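You operate a simulated robot arm through the tools that you are given. There is no shell and no other tool.

You are at the controls of a simulated two-armed robot. One attempt, no reset.

TASK
Wash and dry the cap that the wash card names.
Fine: dunk it clean in the pot, run the drier as long as the card says, leave it there.

It is judged by the outcome, as a careful person would: the job done as asked, and still so three seconds after it is handed in. It fails if anything else is knocked over, pushed out of place, dropped, spilled or broken. A push-on lid holds only when it is set on centred and level and pressed home; a screw cap is set on level and turned clockwise until tight.

THE ROBOT
Two 7-joint arms with fingered hands on one trunk that stands fixed in place. Base frame: the origin is at the foot of the trunk, x ahead of it, y to its left, z up. Readings come in m, rad, newtons and seconds.
The left shoulder is at [0.06, 0.138, 0.947], the right one opposite. With the tool pointing down near the work surface each hand reaches from about 0.1 to 0.9 m from the base axis, measured 20 degrees to its own side. Payload 4 kg a hand.
The tool frame of a hand sits at the grasp point between the pads (the TCP): z along the fingers, y along the line on which they close. The tips reach 0.036 m beyond it. The gripper opens to 0.12 m; its body begins 0.042 m behind the TCP. The gripper is a hand of 5 fingers: y runs from the thumb to the fingers, the wrist lies at [-0.015, -0.109, -0.2] in the tool frame, and closing takes about 1.5 s.
Orientation is told as [roll, pitch, yaw] about the base's x, y, z axes, in that order, counted from this pose: with the fingers straight down and the wrist toward the robot, the tool's x, y and z point along [0, 1, 0], [1, 0, 0] and [0, 0, -1] of the base frame.

THE INTERFACE
- The arms move only by the tool drive_tool. It takes "left_plan", "right_plan" or both (then of equal length, played together; a hand with none holds still); each is a list of rows, each a list of 7 numbers: the shift along the tool's x, y, z in m, then the turn, a rotation vector about the tool's x, y, z in rad, then the opening, from 0 (shut) to 1 (fully open). In form: [[x, y, z, ax, ay, az, gripper], ...]. A call has 1 to 20 rows; each row is the pose to reach, as a shift and turn from the pose commanded when the call began, along the tool's axes at that moment. A row lasts 0.2 s, in which the tool goes at most 0.05 m and 0.15 rad; a call with a longer step from one row to the next is refused whole, and so is a gripper value outside its range. A pose out of reach is approached as far as the arm can. The call stops where the force on the tool passes 90 N (or 10 N more than at its start, if that is more) or the arm is blocked; 0.2 s more then pass. Each finger travels about 0.153 m/s and halts on what it meets, pressing with about 28 N; the grip force reading is that of the motor and also rises with nothing between the fingers. The clock runs only during rows and for 0.2 s after the last one: add rows that repeat a pose to give the fingers time. It gives the time, the measured TCP pose, the force on the tool (base axes), the opening and the grip force at its end, in the units of the frame above (readings bear some noise), with the torque about the TCP (base axes, N m) and any sound that the robot's microphone picked up, and new pictures: "pictures" is both (left out), scene, wrist or none (wrist: the cameras of the hands that moved).
- Cameras (640 x 400 px; columns grow to the right, rows downward): "scene" is now at [0.0587, 0.0196, 1.6069]; the picture's right is [0.22, -0.98, 0.00], its down [-0.43, -0.10, -0.90] and it looks along [0.88, 0.20, -0.44] (base axes); focal length 362 px, centre (320, 200). "left" rides on the left gripper at [-0.069, -0.079, -0.131] in its tool frame; the picture's right is [-0.78, -0.29, 0.55], its down [0.55, -0.73, 0.40] and it looks along [0.29, 0.61, 0.74] (tool axes); focal length 222 px, centre (320, 200). "right" rides on the right gripper at [0.069, -0.079, -0.131] in its tool frame; the picture's right is [-0.79, 0.29, -0.55], its down [-0.55, -0.74, 0.40] and it looks along [-0.29, 0.61, 0.74] (tool axes); focal length 222 px, centre (320, 200). There is no depth. A picture from a camera that has moved, and an enlarged one, comes with that camera's place and axes in the base frame and with its lens.
- raise_lower(by): slides the trunk up (or, below 0, down) by that many m; the arms and the scene camera ride with it, the base frame stays. It gives what a move gives, with no picture.
- preshape(shape, hand): the hand has 5 fingers and takes this shape, open, in about a second: jaw (thumb against the fingers, like two jaws); tri (thumb and two fingers); tip (a fingertip pinch); poke (one finger out to press); point (the index stretched); flat (the hand flat); cup (the hand cupped); fist (a fist). The gripper value then closes the fingers along that shape, each until it touches; the sizes above hold for jaw. It gives what a move gives, with no picture.
- head_to(pan, tilt): turns the head with the scene camera to pan (to the left, within 1.501 rad either way) and tilt (down, from -0.506 to 1.204), counted from straight ahead of the robot. It gives what a move gives, and a new picture of the scene camera.
- close_up(camera, box): a new picture of the part [left, top, right, bottom] of that camera's present view, enlarged. The clock stands still meanwhile.
- sign_off(): hands the job in; it is judged then, once.

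Places have to be worked out from the pictures, the camera data and where the tool is seen. Open the grippers and draw the arms clear of the work before you hand the job in, unless the task says otherwise.

The tools are called after "Call:" as a command line: name --argument value ..., lists and objects as JSON in quotes. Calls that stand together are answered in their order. drive_tool: Moves the arms, as the interface text tells. Its arguments: {"type":"object","properties":{"left_plan":{"type":"array"},"right_plan":{"type":"array"},"pictures":{"type":"string","enum":["both","scene","wrist","none"]}},"required":[]} The other tools are called the same way: raise_lower (by) moves the trunk up or down; preshape (shape, hand) gives the hand a shape; head_to (pan, tilt) turns the head that bears the scene camera; close_up (camera, box) takes an enlarged picture of a part of a camera's view; sign_off () hands the job in.

At the start:

```text
time_s: 0.0
left_eef_pos: [0.3934, 0.4166, 1.3717]
left_orientation: [0.0, 0.0, -0.001]
left_wrist_force: [-0.8, 0.1, -0.5]
left_wrist_torque: [0.0, -0.01, 0.01]
left_gripper_width: 0.1198
left_grip_force: 0.0
left_shape: jaw
right_eef_pos: [0.4883, -0.0261, 1.39]
right_orientation: [0.0, 0.001, 0.0]
right_wrist_force: [0.6, 0.4, 0.1]
right_wrist_torque: [-0.01, -0.01, 0.0]
right_gripper_width: 0.1198
right_grip_force: 0.0
right_shape: jaw
trunk travel left (down, up): [-0.525, 0.065]
head pan, tilt (commanded): [0.222, 0.456]
```

scene: 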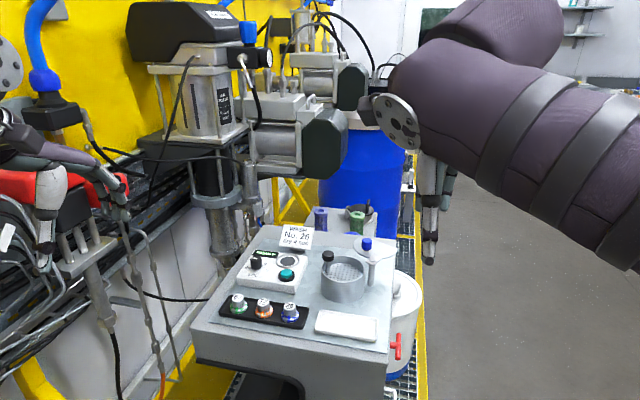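
right: 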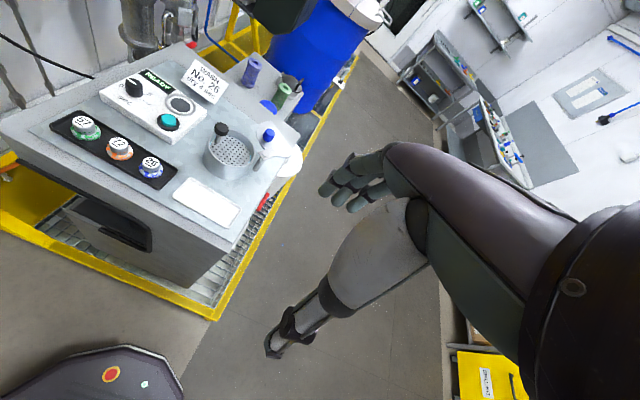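
left: 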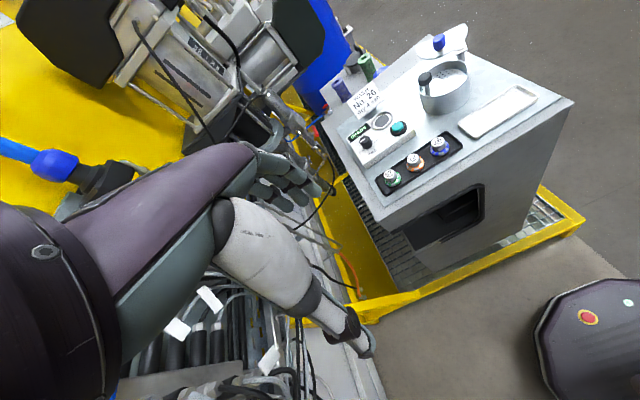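

The scene shows a cart with a wash card, a drier console, three caps in a rack, and a pot. I'll take enlarged pictures to read the card and see the details.

Call:
close_up --camera "scene" --box '[200, 200, 420, 340]'

Call:
close_up --camera "right" --box '[50, 50, 310, 240]'

Call:
close_up --camera "scene" --box '[270, 215, 320, 255]'

```text
2.86 times, centred on (310, 270) of scene
camera zoom: at [0.0587, 0.0196, 1.6069], right [0.22, -0.98, 0.0], down [-0.43, -0.1, -0.9], along [0.88, 0.2, -0.44], focal length 1033 px, centre (349, 0)
```

zoom: 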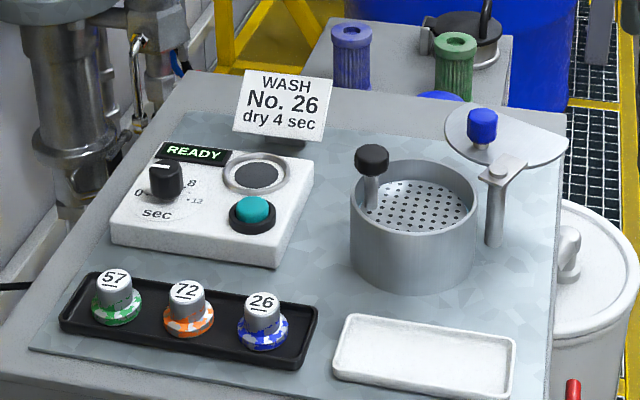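

```text
2.11 times, centred on (180, 145) of right
camera zoom: at [0.4085, 0.0444, 1.5209], right [0.29, -0.79, 0.55], down [-0.74, -0.55, -0.4], along [0.61, -0.29, -0.74], focal length 468 px, centre (615, 316)
```

zoom: 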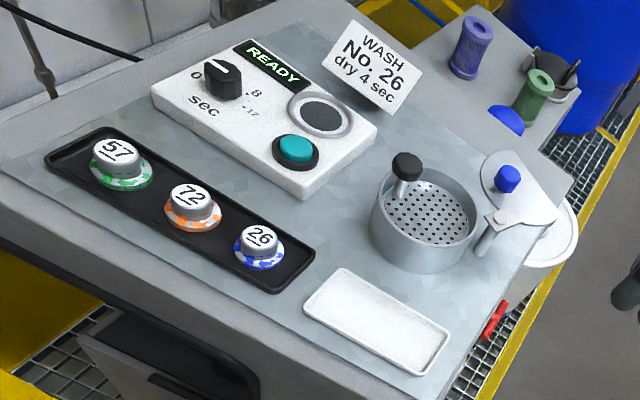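

```text
10.00 times, centred on (295, 235) of scene
camera zoom: at [0.0587, 0.0196, 1.6069], right [0.22, -0.98, 0.0], down [-0.43, -0.1, -0.9], along [0.88, 0.2, -0.44], focal length 3615 px, centre (570, -150)
```

zoom: 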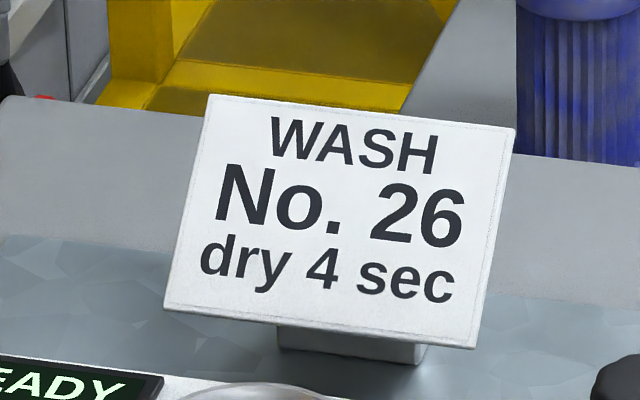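

Card: wash No. 26 (blue-ringed cap), dry 4 sec. I'll zoom in on the drier console, the pot and the rack to understand the mechanisms.

Call:
close_up --camera "scene" --box '[235, 245, 312, 293]'

Call:
close_up --camera "scene" --box '[310, 230, 406, 290]'

Call:
close_up --camera "scene" --box '[215, 285, 315, 335]'

Call:
close_up --camera "left" --box '[320, 20, 560, 200]'

Call:
close_up --camera "right" --box '[190, 100, 310, 210]'

```text
8.31 times, centred on (274, 269) of scene
camera zoom: at [0.0587, 0.0196, 1.6069], right [0.22, -0.98, 0.0], down [-0.43, -0.1, -0.9], along [0.88, 0.2, -0.44], focal length 3004 px, centre (706, -374)
```

zoom: 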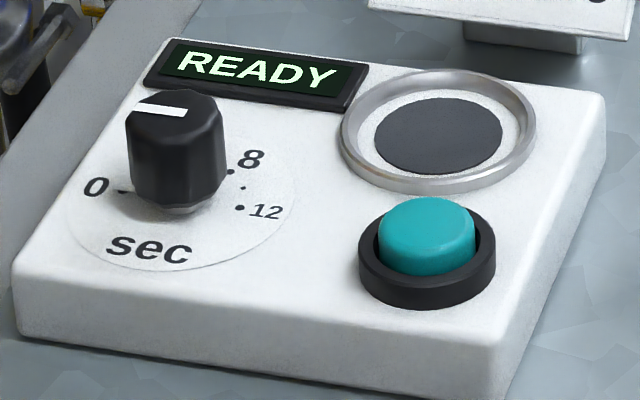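

```text
6.67 times, centred on (358, 260) of scene
camera zoom: at [0.0587, 0.0196, 1.6069], right [0.22, -0.98, 0.0], down [-0.43, -0.1, -0.9], along [0.88, 0.2, -0.44], focal length 2410 px, centre (67, -200)
```

zoom: 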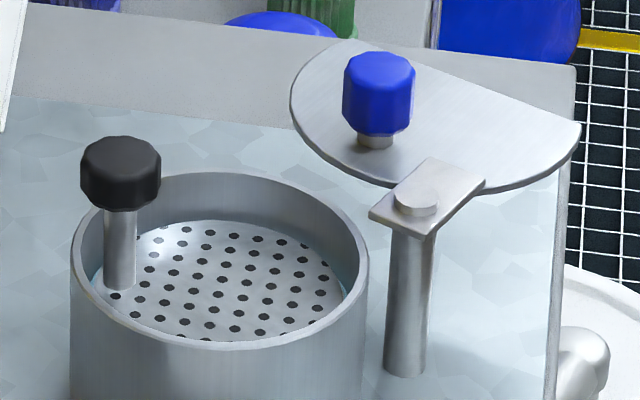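

```text
6.40 times, centred on (265, 310) of scene
camera zoom: at [0.0587, 0.0196, 1.6069], right [0.22, -0.98, 0.0], down [-0.43, -0.1, -0.9], along [0.88, 0.2, -0.44], focal length 2313 px, centre (672, -504)
```

zoom: 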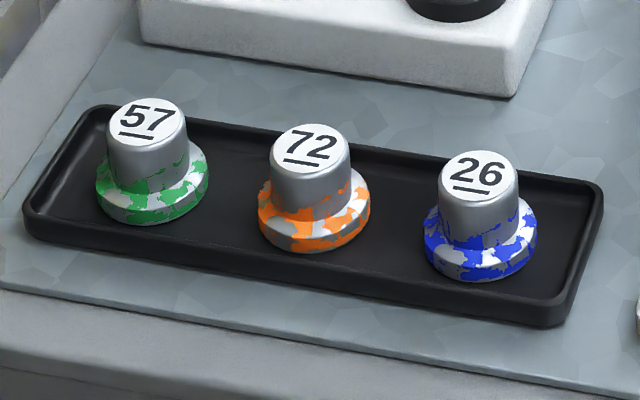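

```text
2.22 times, centred on (440, 110) of left
camera zoom: at [0.315, 0.3463, 1.5024], right [-0.29, -0.78, -0.55], down [-0.73, 0.55, -0.4], along [0.61, 0.29, -0.74], focal length 494 px, centre (53, 400)
```

zoom: 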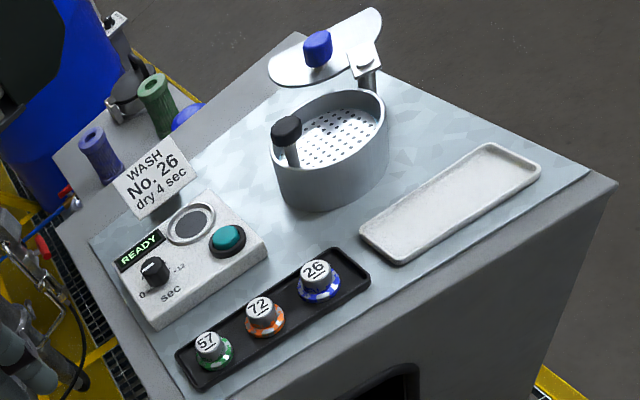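

```text
3.64 times, centred on (250, 155) of right
camera zoom: at [0.4085, 0.0444, 1.5209], right [0.29, -0.79, 0.55], down [-0.74, -0.55, -0.4], along [0.61, -0.29, -0.74], focal length 808 px, centre (574, 364)
```

zoom: 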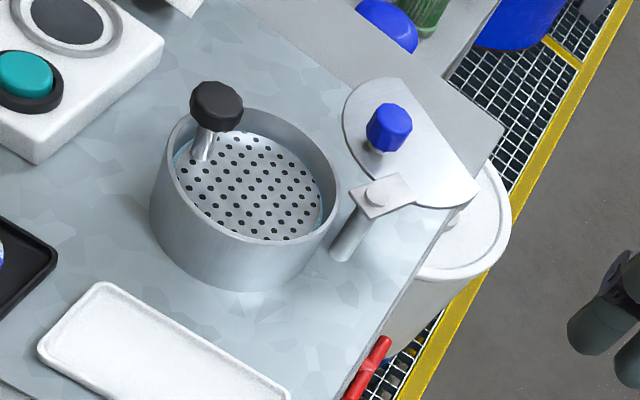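

Cap 26 triangulates to about (0.627, 0.215, top 1.06), and the rack row runs along y with about 0.06 spacing. The drier ring is near (0.786, 0.268, 1.058), the button near (0.72, 0.249, 1.076), the dial near (0.74, 0.334, 1.09), and the pot near (0.745, 0.12). I'll shape the left hand to tri, and move the right hand aside for a better view.

Call:
preshape --shape "tri" --hand "left"

Call:
drive_tool --left_plan '[[0, 0.04, 0, 0, 0, 0, 1], [-0.03, 0.08, 0, 0, 0, 0, 1], [-0.06, 0.11, 0.03, 0, 0, 0, 1], [-0.09, 0.14, 0.06, 0, 0, 0, 1], [-0.11, 0.16, 0.08, 0, 0, 0, 1]]' --right_plan '[[-0.04, 0, 0, 0, 0, 0, 1], [-0.08, 0, 0, 0, 0, 0, 1], [-0.12, 0, 0, 0, 0, 0, 1], [-0.15, 0, 0, 0, 0, 0, 1], [-0.15, 0, 0, 0, 0, 0, 1]]' --pictures "both"

```text
time_s: 0.9
left_eef_pos: [0.3937, 0.4162, 1.3711]
left_orientation: [0.001, 0.001, 0.001]
left_wrist_force: [0.6, -0.7, 0.2]
left_wrist_torque: [-0.02, 0.03, 0.0]
left_gripper_width: 0.1199
left_grip_force: 0.1
left_shape: tri
right_eef_pos: [0.4879, -0.026, 1.3901]
right_orientation: [0.001, 0.0, 0.0]
right_wrist_force: [0.3, 0.5, -0.7]
right_wrist_torque: [-0.02, 0.01, -0.01]
right_gripper_width: 0.1196
right_grip_force: 0.0
right_shape: jaw
trunk travel left (down, up): [-0.525, 0.065]
head pan, tilt (commanded): [0.222, 0.456]
```

```text
refused: row 3 steps farther than a row can; nothing moved
```

One step was slightly too long, so I'll resend the same move with smaller steps.

Call:
drive_tool --left_plan '[[0, 0.04, 0, 0, 0, 0, 1], [-0.03, 0.075, 0, 0, 0, 0, 1], [-0.055, 0.1, 0.02, 0, 0, 0, 1], [-0.08, 0.125, 0.045, 0, 0, 0, 1], [-0.1, 0.145, 0.065, 0, 0, 0, 1], [-0.11, 0.16, 0.08, 0, 0, 0, 1]]' --right_plan '[[-0.04, 0, 0, 0, 0, 0, 1], [-0.08, 0, 0, 0, 0, 0, 1], [-0.12, 0, 0, 0, 0, 0, 1], [-0.15, 0, 0, 0, 0, 0, 1], [-0.15, 0, 0, 0, 0, 0, 1], [-0.15, 0, 0, 0, 0, 0, 1]]' --pictures "both"

```text
time_s: 2.3
left_eef_pos: [0.5544, 0.3049, 1.2904]
left_orientation: [-0.001, 0.0, -0.001]
left_wrist_force: [-0.6, -0.1, 0.8]
left_wrist_torque: [0.02, 0.01, -0.02]
left_gripper_width: 0.12
left_grip_force: 0.0
left_shape: tri
right_eef_pos: [0.4873, -0.1728, 1.3899]
right_orientation: [-0.001, -0.001, 0.0]
right_wrist_force: [-0.4, 0.4, 0.3]
right_wrist_torque: [0.01, 0.04, -0.02]
right_gripper_width: 0.1198
right_grip_force: 0.1
right_shape: jaw
trunk travel left (down, up): [-0.525, 0.065]
head pan, tilt (commanded): [0.222, 0.456]
camera scene: at [0.0592, 0.0193, 1.6068], right [0.22, -0.98, 0.0], down [-0.43, -0.1, -0.9], along [0.88, 0.2, -0.44], focal length 362 px, centre (320, 200)
camera right: at [0.4085, -0.103, 1.5214], right [0.29, -0.79, 0.55], down [-0.74, -0.55, -0.4], along [0.61, -0.29, -0.74], focal length 222 px, centre (320, 200)
camera left: at [0.4756, 0.2359, 1.4217], right [-0.29, -0.78, -0.55], down [-0.73, 0.55, -0.4], along [0.61, 0.29, -0.74], focal length 222 px, centre (320, 200)
```

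scene: 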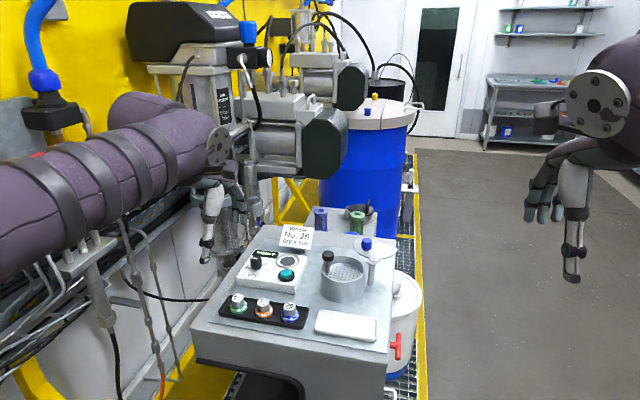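
right: 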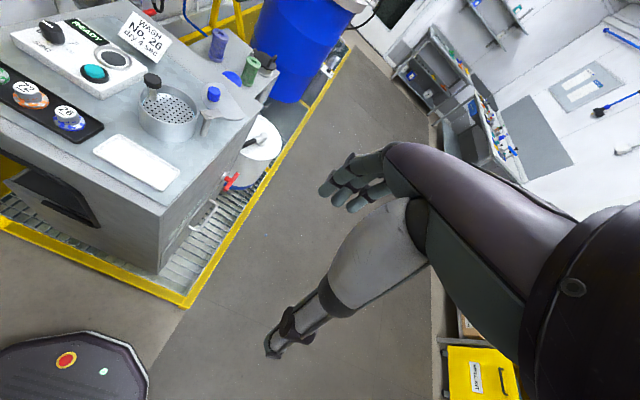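
left: 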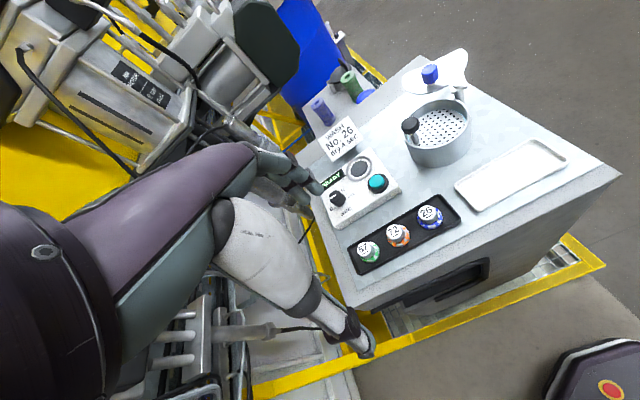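

The hand is above the left side of the cart. I'll zoom in on the left camera's view of the console dial and on the hand's shape.

Call:
close_up --camera "left" --box '[300, 140, 420, 230]'

Call:
close_up --camera "left" --box '[390, 50, 490, 175]'

Call:
close_up --camera "left" --box '[210, 130, 390, 370]'

Call:
close_up --camera "scene" --box '[170, 130, 290, 290]'

```text
4.44 times, centred on (360, 185) of left
camera zoom: at [0.4756, 0.2359, 1.4217], right [-0.29, -0.78, -0.55], down [-0.73, 0.55, -0.4], along [0.61, 0.29, -0.74], focal length 987 px, centre (142, 267)
```

zoom: 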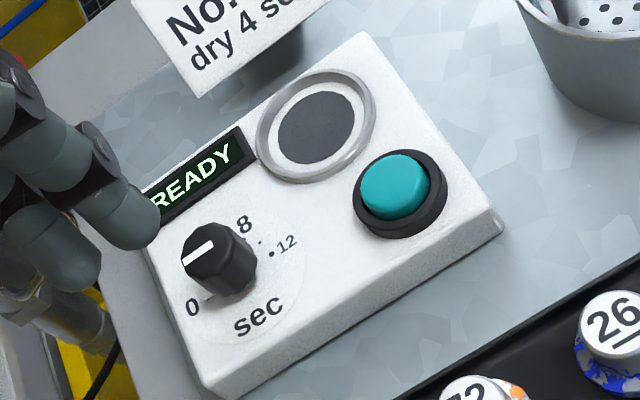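

```text
3.20 times, centred on (440, 112) of left
camera zoom: at [0.4756, 0.2359, 1.4217], right [-0.29, -0.78, -0.55], down [-0.73, 0.55, -0.4], along [0.61, 0.29, -0.74], focal length 711 px, centre (-64, 480)
```

zoom: 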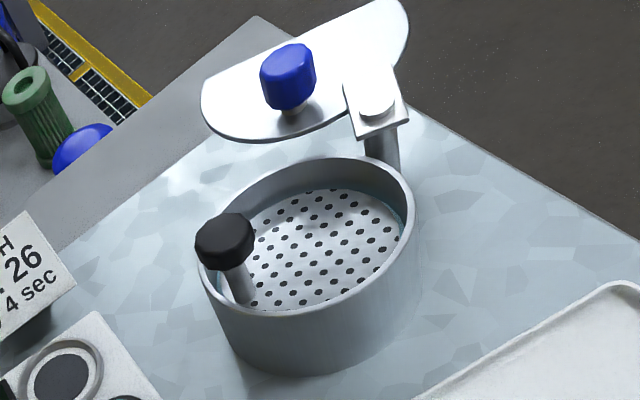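

```text
1.67 times, centred on (300, 250) of left
camera zoom: at [0.4756, 0.2359, 1.4217], right [-0.29, -0.78, -0.55], down [-0.73, 0.55, -0.4], along [0.61, 0.29, -0.74], focal length 370 px, centre (353, 117)
```

zoom: 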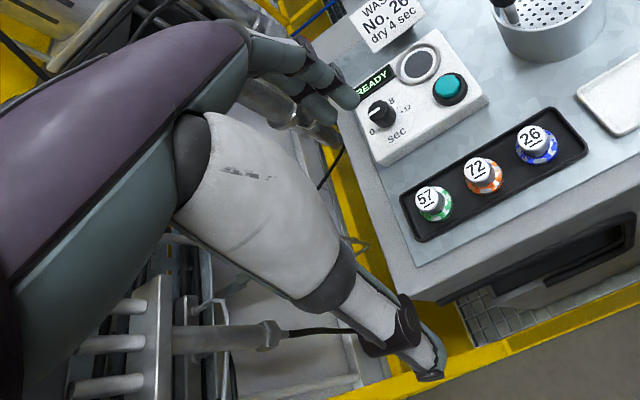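

```text
2.50 times, centred on (230, 210) of scene
camera zoom: at [0.0592, 0.0193, 1.6068], right [0.22, -0.98, 0.0], down [-0.43, -0.1, -0.9], along [0.88, 0.2, -0.44], focal length 904 px, centre (545, 175)
```

zoom: 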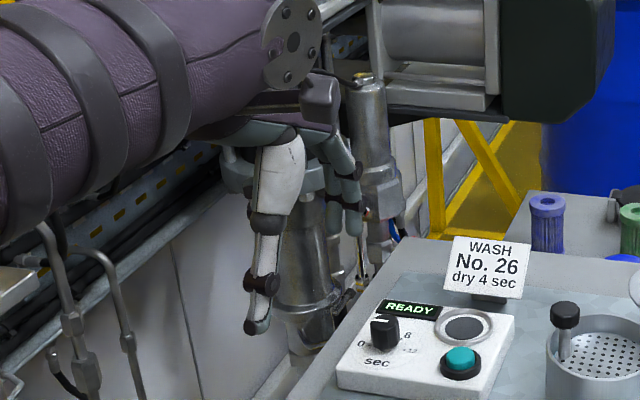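

The dial marks work out as 0 at +y (9 o'clock) and 12 at −y, so 15° per second. That puts 4 s at 60° clockwise from the current 0. Before approaching, I'll partly close the tri hand in the air to see where its tips meet.

Call:
drive_tool --left_plan '[[0, 0, 0, 0, 0, 0, 0.25], [0, 0, 0, 0, 0, 0, 0.25], [0, 0, 0, 0, 0, 0, 0.25], [0, 0, 0, 0, 0, 0, 0.25], [0, 0, 0, 0, 0, 0, 0.25], [0, 0, 0, 0, 0, 0, 0.25]]' --pictures "both"

Call:
close_up --camera "scene" --box '[170, 150, 270, 270]'

Call:
close_up --camera "left" --box '[210, 130, 390, 370]'

Call:
close_up --camera "right" --box '[0, 0, 200, 120]'

```text
time_s: 3.7
left_eef_pos: [0.554, 0.3064, 1.2903]
left_orientation: [0.0, 0.0, 0.0]
left_wrist_force: [-0.9, 0.2, 1.0]
left_wrist_torque: [-0.01, 0.0, -0.03]
left_gripper_width: 0.0304
left_grip_force: 0.0
left_shape: tri
right_eef_pos: [0.4879, -0.1722, 1.3906]
right_orientation: [-0.001, -0.001, 0.0]
right_wrist_force: [0.0, -0.4, 0.1]
right_wrist_torque: [-0.02, 0.01, 0.0]
right_gripper_width: 0.1199
right_grip_force: 0.0
right_shape: jaw
trunk travel left (down, up): [-0.525, 0.065]
head pan, tilt (commanded): [0.222, 0.456]
camera scene: at [0.0587, 0.0196, 1.6069], right [0.22, -0.98, 0.0], down [-0.43, -0.1, -0.9], along [0.88, 0.2, -0.44], focal length 362 px, centre (320, 200)
camera left: at [0.4748, 0.2366, 1.422], right [-0.29, -0.78, -0.55], down [-0.73, 0.55, -0.4], along [0.61, 0.29, -0.74], focal length 222 px, centre (320, 200)
```

scene: 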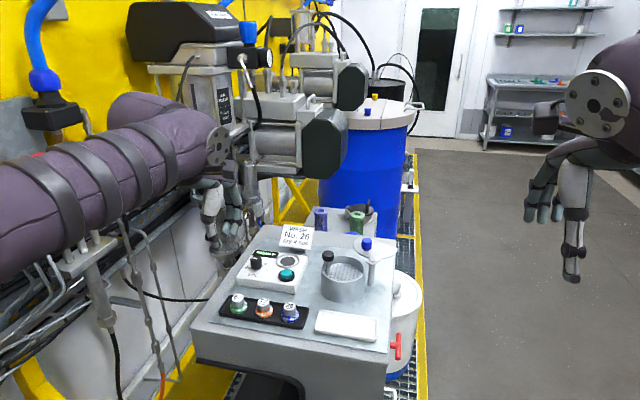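
left: 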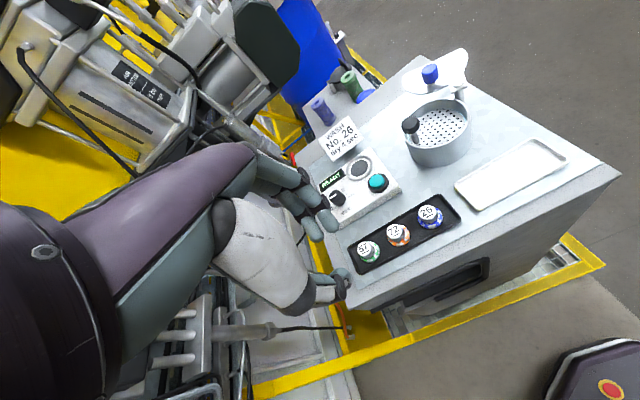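

```text
3.33 times, centred on (220, 210) of scene
camera zoom: at [0.0587, 0.0196, 1.6069], right [0.22, -0.98, 0.0], down [-0.43, -0.1, -0.9], along [0.88, 0.2, -0.44], focal length 1205 px, centre (653, 167)
```

zoom: 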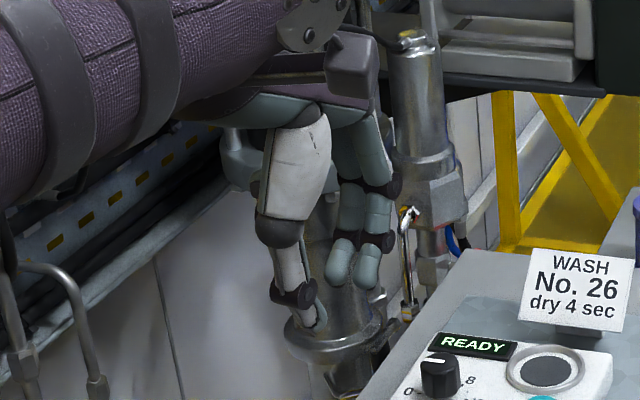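

```text
1.67 times, centred on (300, 250) of left
camera zoom: at [0.4748, 0.2366, 1.422], right [-0.29, -0.78, -0.55], down [-0.73, 0.55, -0.4], along [0.61, 0.29, -0.74], focal length 370 px, centre (353, 117)
```

zoom: 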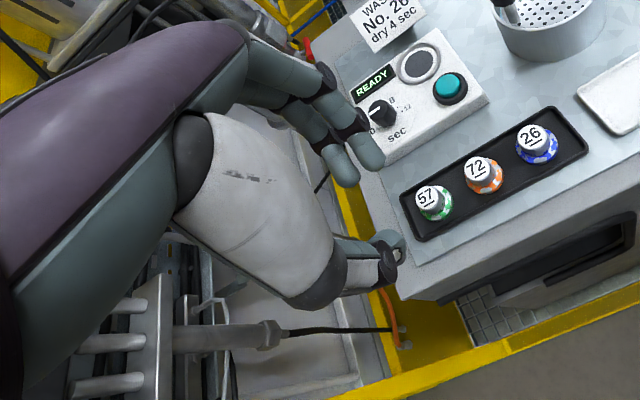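

```text
3.20 times, centred on (100, 60) of right
camera zoom: at [0.408, -0.1026, 1.5216], right [0.29, -0.79, 0.55], down [-0.74, -0.55, -0.4], along [0.61, -0.29, -0.74], focal length 711 px, centre (1024, 648)
```

zoom: 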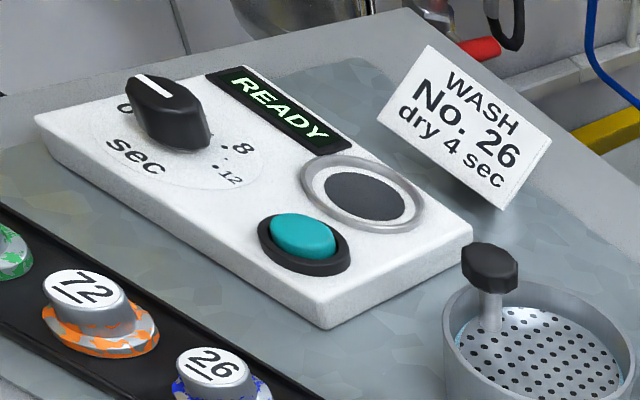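

The tri tips meet at the TCP axis about 36 mm beyond the TCP, as expected. I'll set the dial first, moving above it at about (0.743, 0.336) with yaw +0.5 and the hand half open.

Call:
drive_tool --left_plan '[[0.005, 0.0315, 0.015, 0, 0, -0.083, 0.5], [0.01, 0.063, 0.03, 0, 0, -0.167, 0.5], [0.015, 0.0945, 0.045, 0, 0, -0.25, 0.5], [0.02, 0.126, 0.06, 0, 0, -0.333, 0.5], [0.025, 0.1575, 0.075, 0, 0, -0.417, 0.5], [0.03, 0.189, 0.09, 0, 0, -0.5, 0.5], [0.03, 0.189, 0.09, 0, 0, -0.5, 0.5]]' --pictures "both"

Call:
close_up --camera "scene" --box '[200, 180, 320, 300]'

Call:
close_up --camera "left" --box '[220, 100, 480, 330]'

Call:
close_up --camera "right" --box '[0, 0, 200, 120]'

```text
time_s: 5.3
left_eef_pos: [0.7408, 0.3348, 1.2018]
left_orientation: [0.0, -0.001, 0.5]
left_wrist_force: [-0.5, 0.5, -0.4]
left_wrist_torque: [0.02, 0.02, 0.02]
left_gripper_width: 0.0596
left_grip_force: 0.0
left_shape: tri
right_eef_pos: [0.4861, -0.1721, 1.3908]
right_orientation: [0.0, 0.001, 0.0]
right_wrist_force: [-0.3, 0.6, 0.1]
right_wrist_torque: [0.0, -0.02, 0.01]
right_gripper_width: 0.1197
right_grip_force: 0.0
right_shape: jaw
trunk travel left (down, up): [-0.525, 0.065]
head pan, tilt (commanded): [0.222, 0.456]
camera scene: at [0.0578, 0.0197, 1.6069], right [0.22, -0.98, 0.0], down [-0.43, -0.1, -0.9], along [0.88, 0.2, -0.44], focal length 362 px, centre (320, 200)
camera left: at [0.7049, 0.2359, 1.3322], right [0.12, -0.83, -0.55], down [-0.91, 0.13, -0.4], along [0.4, 0.55, -0.74], focal length 222 px, centre (320, 200)
```

scene: 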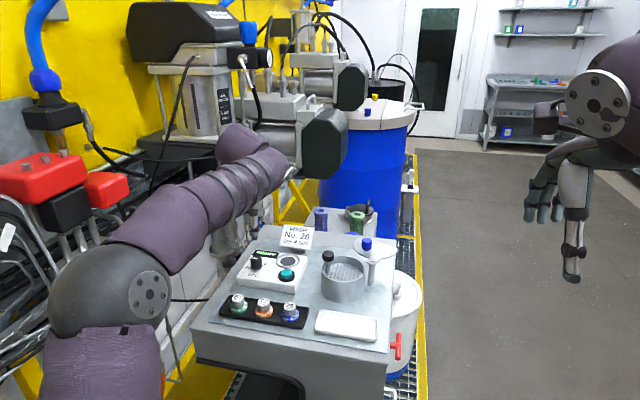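
left: 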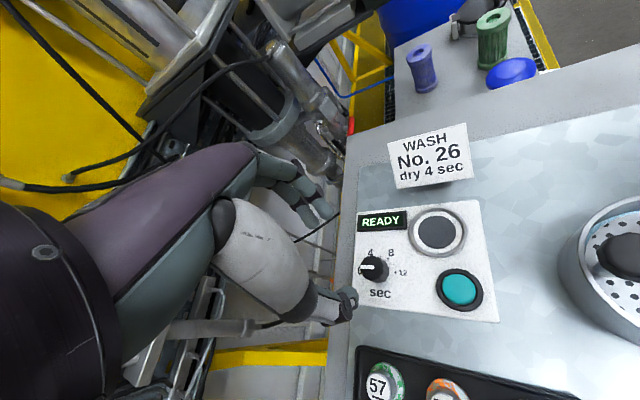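

```text
3.33 times, centred on (260, 240) of scene
camera zoom: at [0.0578, 0.0197, 1.6069], right [0.22, -0.98, 0.0], down [-0.43, -0.1, -0.9], along [0.88, 0.2, -0.44], focal length 1205 px, centre (520, 67)
```

zoom: 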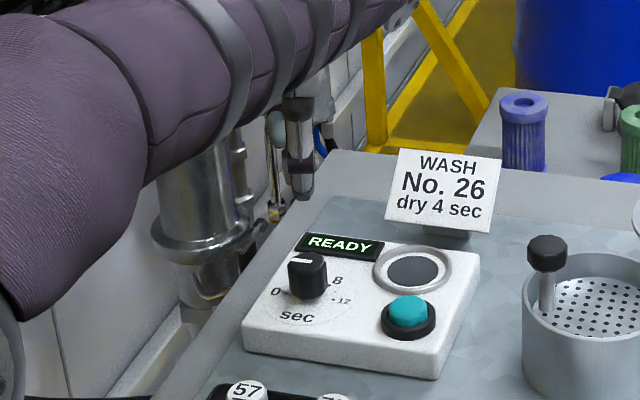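

```text
1.74 times, centred on (350, 215) of left
camera zoom: at [0.7049, 0.2359, 1.3322], right [0.12, -0.83, -0.55], down [-0.91, 0.13, -0.4], along [0.4, 0.55, -0.74], focal length 386 px, centre (268, 174)
```

zoom: 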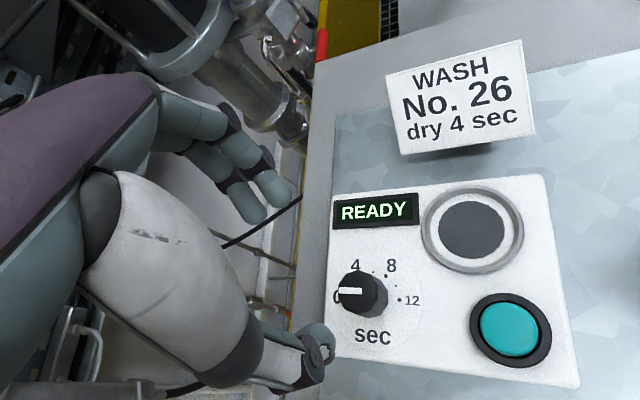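

```text
3.20 times, centred on (100, 60) of right
camera zoom: at [0.4071, -0.1025, 1.5219], right [0.29, -0.78, 0.55], down [-0.73, -0.55, -0.4], along [0.61, -0.29, -0.74], focal length 711 px, centre (1024, 648)
```

zoom: 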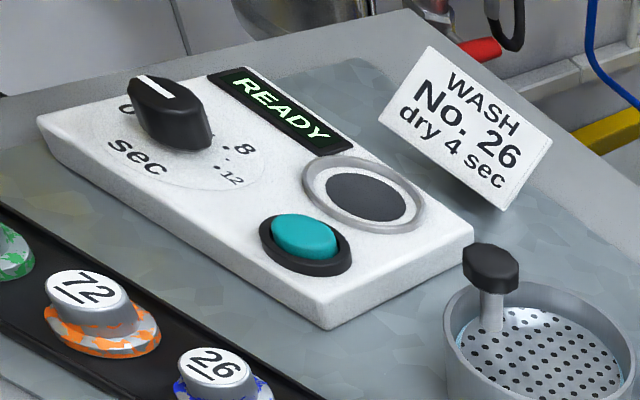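

The dial is visible with 4 at upper left, and the TCP is aligned over the knob within about 4 mm. I'll correct that and descend around the knob with the fingers open at 0.06.

Call:
drive_tool --left_plan '[[0.0003, 0.0036, 0.03, 0, 0, 0, 0.5], [0.0003, 0.0036, 0.06, 0, 0, 0, 0.5], [0.0003, 0.0036, 0.085, 0, 0, 0, 0.5], [0.0003, 0.0036, 0.1, 0, 0, 0, 0.5], [0.0003, 0.0036, 0.1, 0, 0, 0, 0.5]]' --pictures "both"

Call:
close_up --camera "left" --box '[270, 150, 470, 320]'

Call:
close_up --camera "right" --box '[0, 0, 200, 120]'

Call:
close_up --camera "scene" --box '[210, 210, 310, 300]'

```text
time_s: 6.5
left_eef_pos: [0.7455, 0.3376, 1.0999]
left_orientation: [0.001, 0.001, 0.5]
left_wrist_force: [0.6, 0.3, -0.2]
left_wrist_torque: [0.01, 0.0, -0.03]
left_gripper_width: 0.0597
left_grip_force: 0.0
left_shape: tri
right_eef_pos: [0.487, -0.1727, 1.3901]
right_orientation: [0.0, -0.001, 0.001]
right_wrist_force: [-0.1, -0.7, 0.4]
right_wrist_torque: [0.0, -0.01, 0.04]
right_gripper_width: 0.1196
right_grip_force: 0.1
right_shape: jaw
trunk travel left (down, up): [-0.525, 0.065]
head pan, tilt (commanded): [0.222, 0.456]
camera scene: at [0.0587, 0.0196, 1.6069], right [0.22, -0.98, 0.0], down [-0.43, -0.1, -0.9], along [0.88, 0.2, -0.44], focal length 362 px, centre (320, 200)
camera left: at [0.7092, 0.2387, 1.2314], right [0.12, -0.83, -0.55], down [-0.91, 0.13, -0.4], along [0.4, 0.54, -0.74], focal length 222 px, centre (320, 200)
```

scene: 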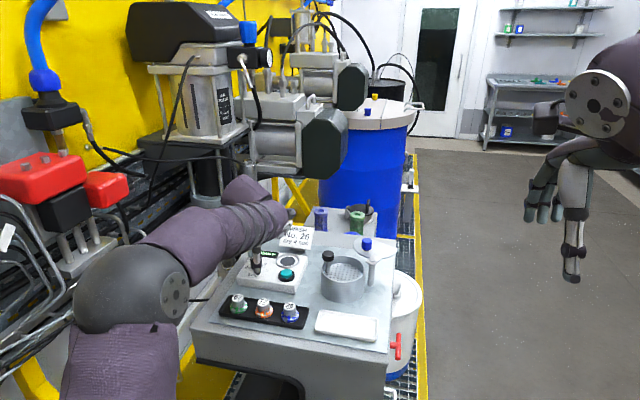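
left: 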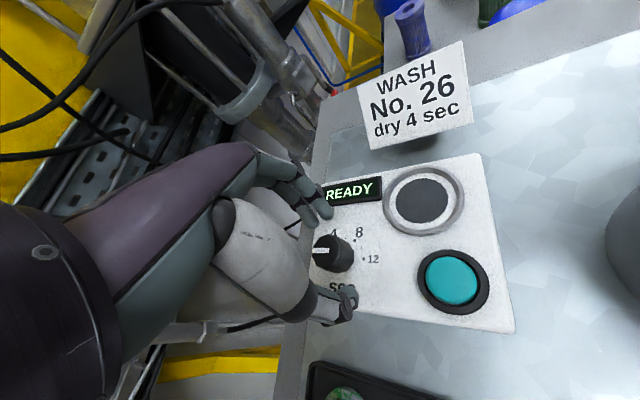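

```text
2.35 times, centred on (370, 235) of left
camera zoom: at [0.7092, 0.2387, 1.2314], right [0.12, -0.83, -0.55], down [-0.91, 0.13, -0.4], along [0.4, 0.54, -0.74], focal length 523 px, centre (202, 118)
```

zoom: 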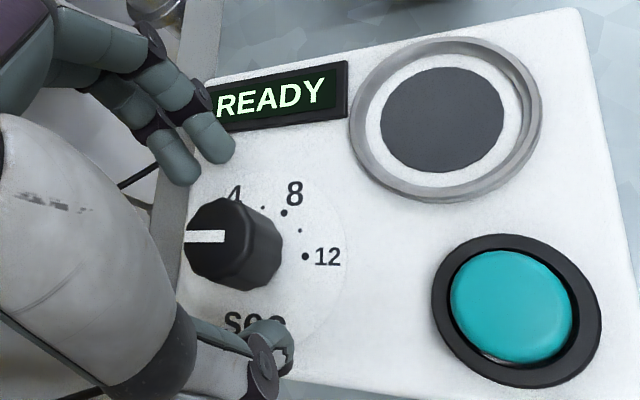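

```text
3.20 times, centred on (100, 60) of right
camera zoom: at [0.408, -0.1026, 1.5216], right [0.29, -0.79, 0.55], down [-0.74, -0.55, -0.4], along [0.61, -0.29, -0.74], focal length 711 px, centre (1024, 648)
```

zoom: 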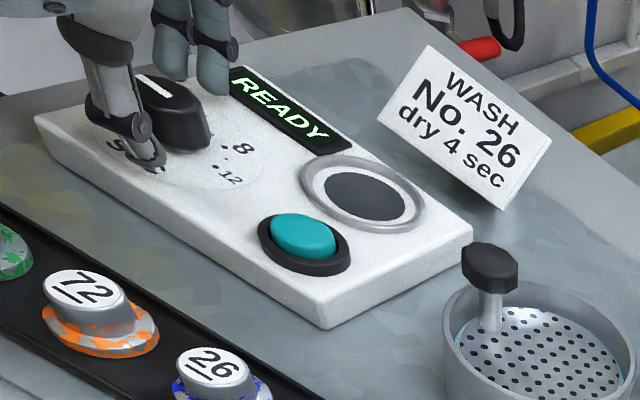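

```text
4.44 times, centred on (260, 255) of scene
camera zoom: at [0.0587, 0.0196, 1.6069], right [0.22, -0.98, 0.0], down [-0.43, -0.1, -0.9], along [0.88, 0.2, -0.44], focal length 1606 px, centre (587, -44)
```

zoom: 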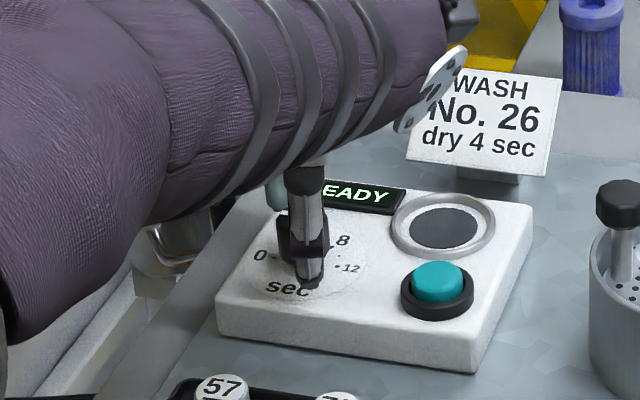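

The thumb and two fingers straddle the knob, with the tips just above the panel. I'll close onto the knob.

Call:
drive_tool --left_plan '[[0, 0, 0, 0, 0, 0, 0.35], [0, 0, 0, 0, 0, 0, 0.25], [0, 0, 0, 0, 0, 0, 0.15], [0, 0, 0, 0, 0, 0, 0.1], [0, 0, 0, 0, 0, 0, 0.1]]' --pictures "wrist"

Call:
close_up --camera "left" --box '[270, 150, 470, 320]'

Call:
close_up --camera "right" --box '[0, 0, 200, 120]'

```text
time_s: 7.7
left_eef_pos: [0.7465, 0.3379, 1.1009]
left_orientation: [-0.001, -0.001, 0.499]
left_wrist_force: [-3.4, -0.7, -1.9]
left_wrist_torque: [0.0, 0.08, -0.02]
left_gripper_width: 0.0199
left_grip_force: 27.9
left_shape: tri
right_eef_pos: [0.4873, -0.1726, 1.3904]
right_orientation: [-0.002, 0.0, 0.002]
right_wrist_force: [0.3, -0.2, 0.2]
right_wrist_torque: [-0.03, 0.04, 0.0]
right_gripper_width: 0.1197
right_grip_force: 0.2
right_shape: jaw
trunk travel left (down, up): [-0.525, 0.065]
head pan, tilt (commanded): [0.222, 0.456]
camera left: at [0.709, 0.2386, 1.2315], right [0.12, -0.83, -0.55], down [-0.91, 0.13, -0.4], along [0.4, 0.54, -0.74], focal length 222 px, centre (320, 200)
```

left: 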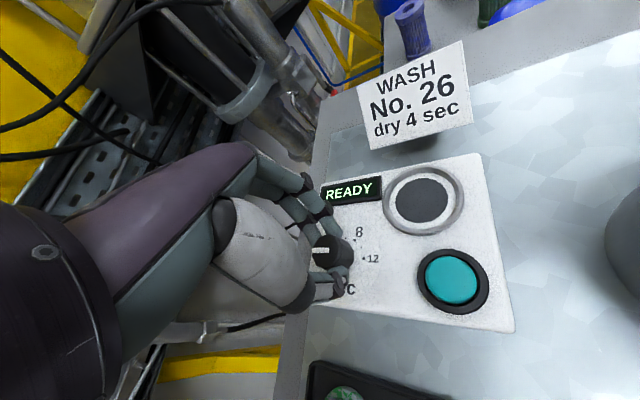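

```text
2.35 times, centred on (370, 235) of left
camera zoom: at [0.709, 0.2386, 1.2315], right [0.12, -0.83, -0.55], down [-0.91, 0.13, -0.4], along [0.4, 0.54, -0.74], focal length 523 px, centre (202, 118)
```

zoom: 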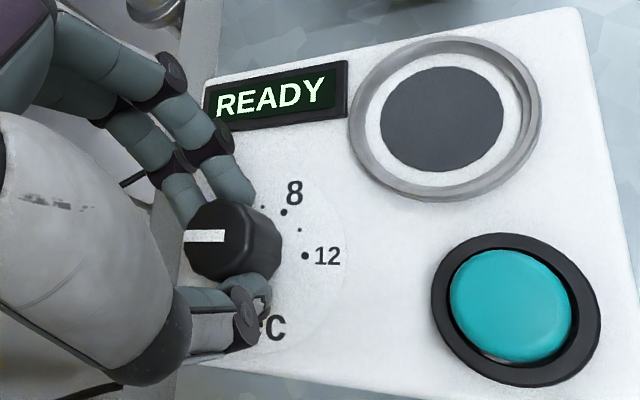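

```text
3.20 times, centred on (100, 60) of right
camera zoom: at [0.4078, -0.1027, 1.5216], right [0.29, -0.79, 0.55], down [-0.74, -0.55, -0.4], along [0.61, -0.29, -0.74], focal length 711 px, centre (1024, 648)
```

zoom: 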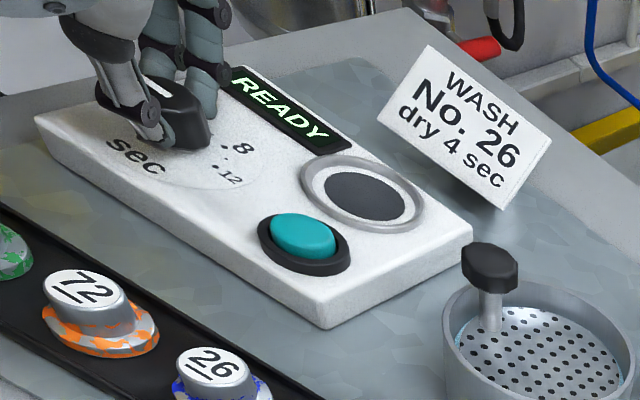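

The knob is gripped at 28 N. I'll turn it clockwise (seen from above) by 60°, which is +1.047 rad about tool z.

Call:
drive_tool --left_plan '[[0, 0, 0, 0, 0, 0.131, 0.1], [0, 0, 0, 0, 0, 0.262, 0.1], [0, 0, 0, 0, 0, 0.393, 0.1], [0, 0, 0, 0, 0, 0.524, 0.1], [0, 0, 0, 0, 0, 0.654, 0.1], [0, 0, 0, 0, 0, 0.785, 0.1], [0, 0, 0, 0, 0, 0.916, 0.1], [0, 0, 0, 0, 0, 1.047, 0.1], [0, 0, 0, 0, 0, 1.047, 0.1]]' --pictures "wrist"

Call:
close_up --camera "left" --box '[270, 150, 470, 320]'

Call:
close_up --camera "right" --box '[0, 0, 200, 120]'

Call:
close_up --camera "scene" --box '[210, 210, 310, 300]'

```text
time_s: 9.7
left_eef_pos: [0.7474, 0.3372, 1.1007]
left_orientation: [0.001, 0.0, -0.55]
left_wrist_force: [-2.6, -5.0, -4.7]
left_wrist_torque: [-0.19, -0.01, -0.03]
left_gripper_width: 0.0192
left_grip_force: 28.6
left_shape: tri
right_eef_pos: [0.4886, -0.1719, 1.3899]
right_orientation: [-0.001, 0.001, 0.001]
right_wrist_force: [0.2, 1.1, -0.3]
right_wrist_torque: [0.0, 0.02, 0.0]
right_gripper_width: 0.1197
right_grip_force: 0.1
right_shape: jaw
trunk travel left (down, up): [-0.525, 0.065]
head pan, tilt (commanded): [0.222, 0.456]
camera left: at [0.6427, 0.3187, 1.232], right [-0.66, -0.52, -0.55], down [-0.34, 0.85, -0.4], along [0.67, -0.08, -0.74], focal length 222 px, centre (320, 200)
```

left: 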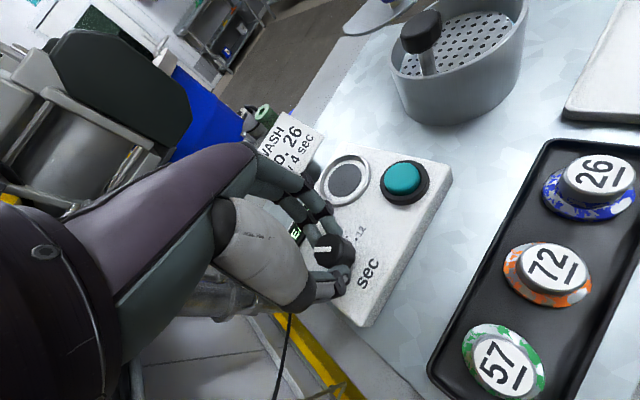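

```text
2.35 times, centred on (370, 235) of left
camera zoom: at [0.6427, 0.3187, 1.232], right [-0.66, -0.52, -0.55], down [-0.34, 0.85, -0.4], along [0.67, -0.08, -0.74], focal length 523 px, centre (202, 118)
```

zoom: 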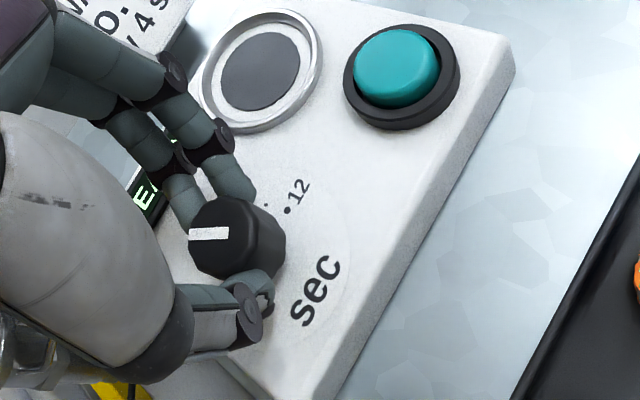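

```text
3.20 times, centred on (100, 60) of right
camera zoom: at [0.4081, -0.1031, 1.5215], right [0.29, -0.79, 0.55], down [-0.74, -0.55, -0.4], along [0.61, -0.29, -0.74], focal length 711 px, centre (1024, 648)
```

zoom: 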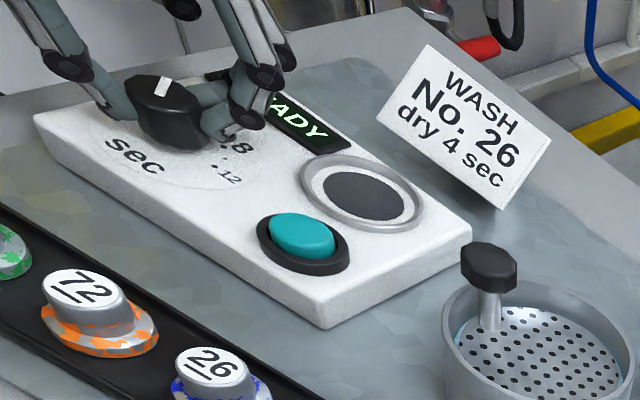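

```text
4.44 times, centred on (260, 255) of scene
camera zoom: at [0.0589, 0.0191, 1.6068], right [0.22, -0.98, 0.0], down [-0.43, -0.1, -0.9], along [0.88, 0.2, -0.44], focal length 1606 px, centre (587, -44)
```

zoom: 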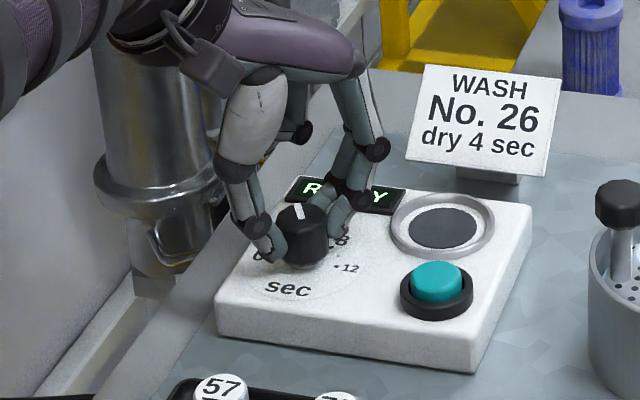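

The knob turned with the hand by 60°, keeping its relation to the fingers. I'll release it and rise, then check the pointer against the 4.

Call:
drive_tool --left_plan '[[0, 0, 0, 0, 0, 0, 0.25], [0, 0, 0, 0, 0, 0, 0.4], [0, 0, 0, 0, 0, 0, 0.5], [0, 0, 0, 0, 0, 0, 0.5], [0, 0, -0.03, 0, 0, 0, 0.5], [0, 0, -0.07, 0, 0, 0, 0.5], [0, 0, -0.1, 0, 0, 0, 0.5]]' --pictures "both"

Call:
close_up --camera "left" --box '[300, 200, 440, 300]'

Call:
close_up --camera "right" --box '[0, 0, 120, 75]'

Call:
close_up --camera "scene" --box '[230, 240, 310, 290]'

```text
time_s: 11.3
left_eef_pos: [0.7446, 0.3355, 1.2029]
left_orientation: [-0.001, 0.003, -0.548]
left_wrist_force: [0.6, -1.1, -0.2]
left_wrist_torque: [0.0, 0.0, 0.04]
left_gripper_width: 0.0599
left_grip_force: 0.0
left_shape: tri
right_eef_pos: [0.4875, -0.1725, 1.39]
right_orientation: [0.001, -0.001, 0.0]
right_wrist_force: [1.1, 0.5, -0.3]
right_wrist_torque: [0.0, 0.0, 0.03]
right_gripper_width: 0.1198
right_grip_force: 0.0
right_shape: jaw
trunk travel left (down, up): [-0.525, 0.065]
head pan, tilt (commanded): [0.222, 0.456]
camera scene: at [0.0589, 0.0192, 1.6068], right [0.22, -0.98, 0.0], down [-0.43, -0.1, -0.9], along [0.88, 0.2, -0.44], focal length 362 px, centre (320, 200)
camera left: at [0.642, 0.3184, 1.3335], right [-0.66, -0.52, -0.55], down [-0.34, 0.85, -0.4], along [0.67, -0.07, -0.74], focal length 222 px, centre (320, 200)
```

scene: 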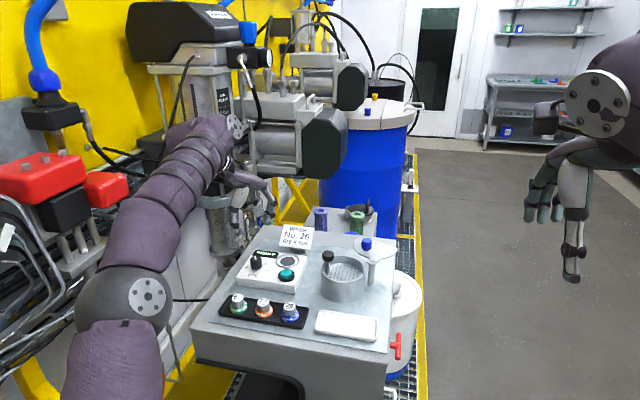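
left: 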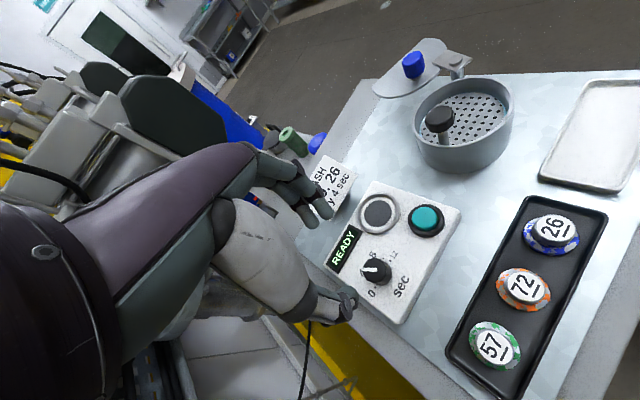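

```text
4.00 times, centred on (370, 250) of left
camera zoom: at [0.642, 0.3184, 1.3335], right [-0.66, -0.52, -0.55], down [-0.34, 0.85, -0.4], along [0.67, -0.07, -0.74], focal length 888 px, centre (120, 0)
```

zoom: 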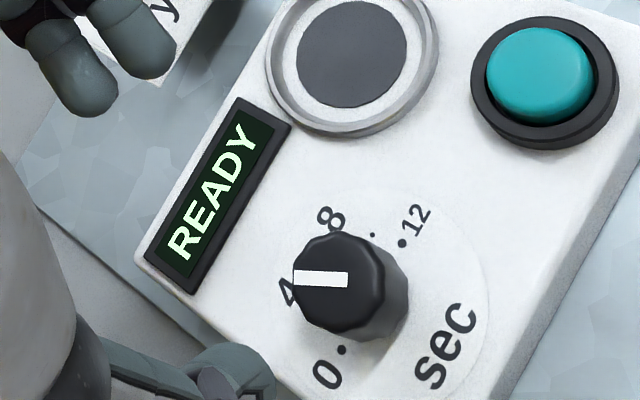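

```text
5.33 times, centred on (60, 38) of right
camera zoom: at [0.4082, -0.103, 1.5214], right [0.29, -0.79, 0.55], down [-0.74, -0.55, -0.4], along [0.61, -0.29, -0.74], focal length 1185 px, centre (1707, 1067)
```

zoom: 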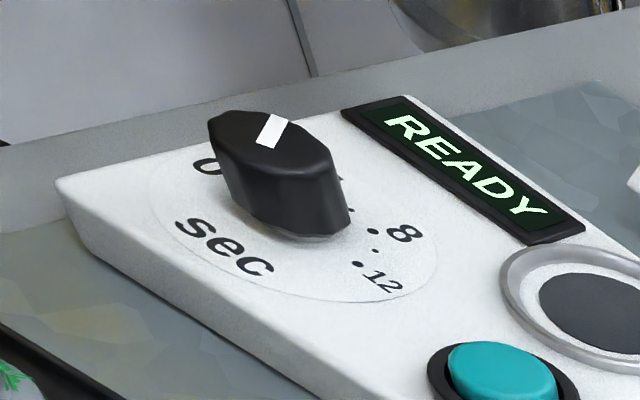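

```text
8.00 times, centred on (270, 265) of scene
camera zoom: at [0.0589, 0.0192, 1.6068], right [0.22, -0.98, 0.0], down [-0.43, -0.1, -0.9], along [0.88, 0.2, -0.44], focal length 2892 px, centre (720, -320)
```

zoom: 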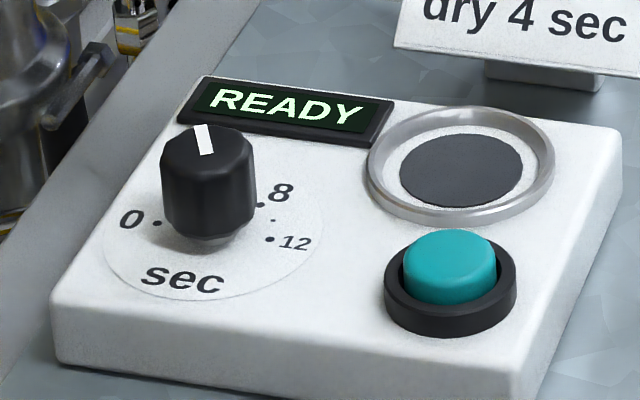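

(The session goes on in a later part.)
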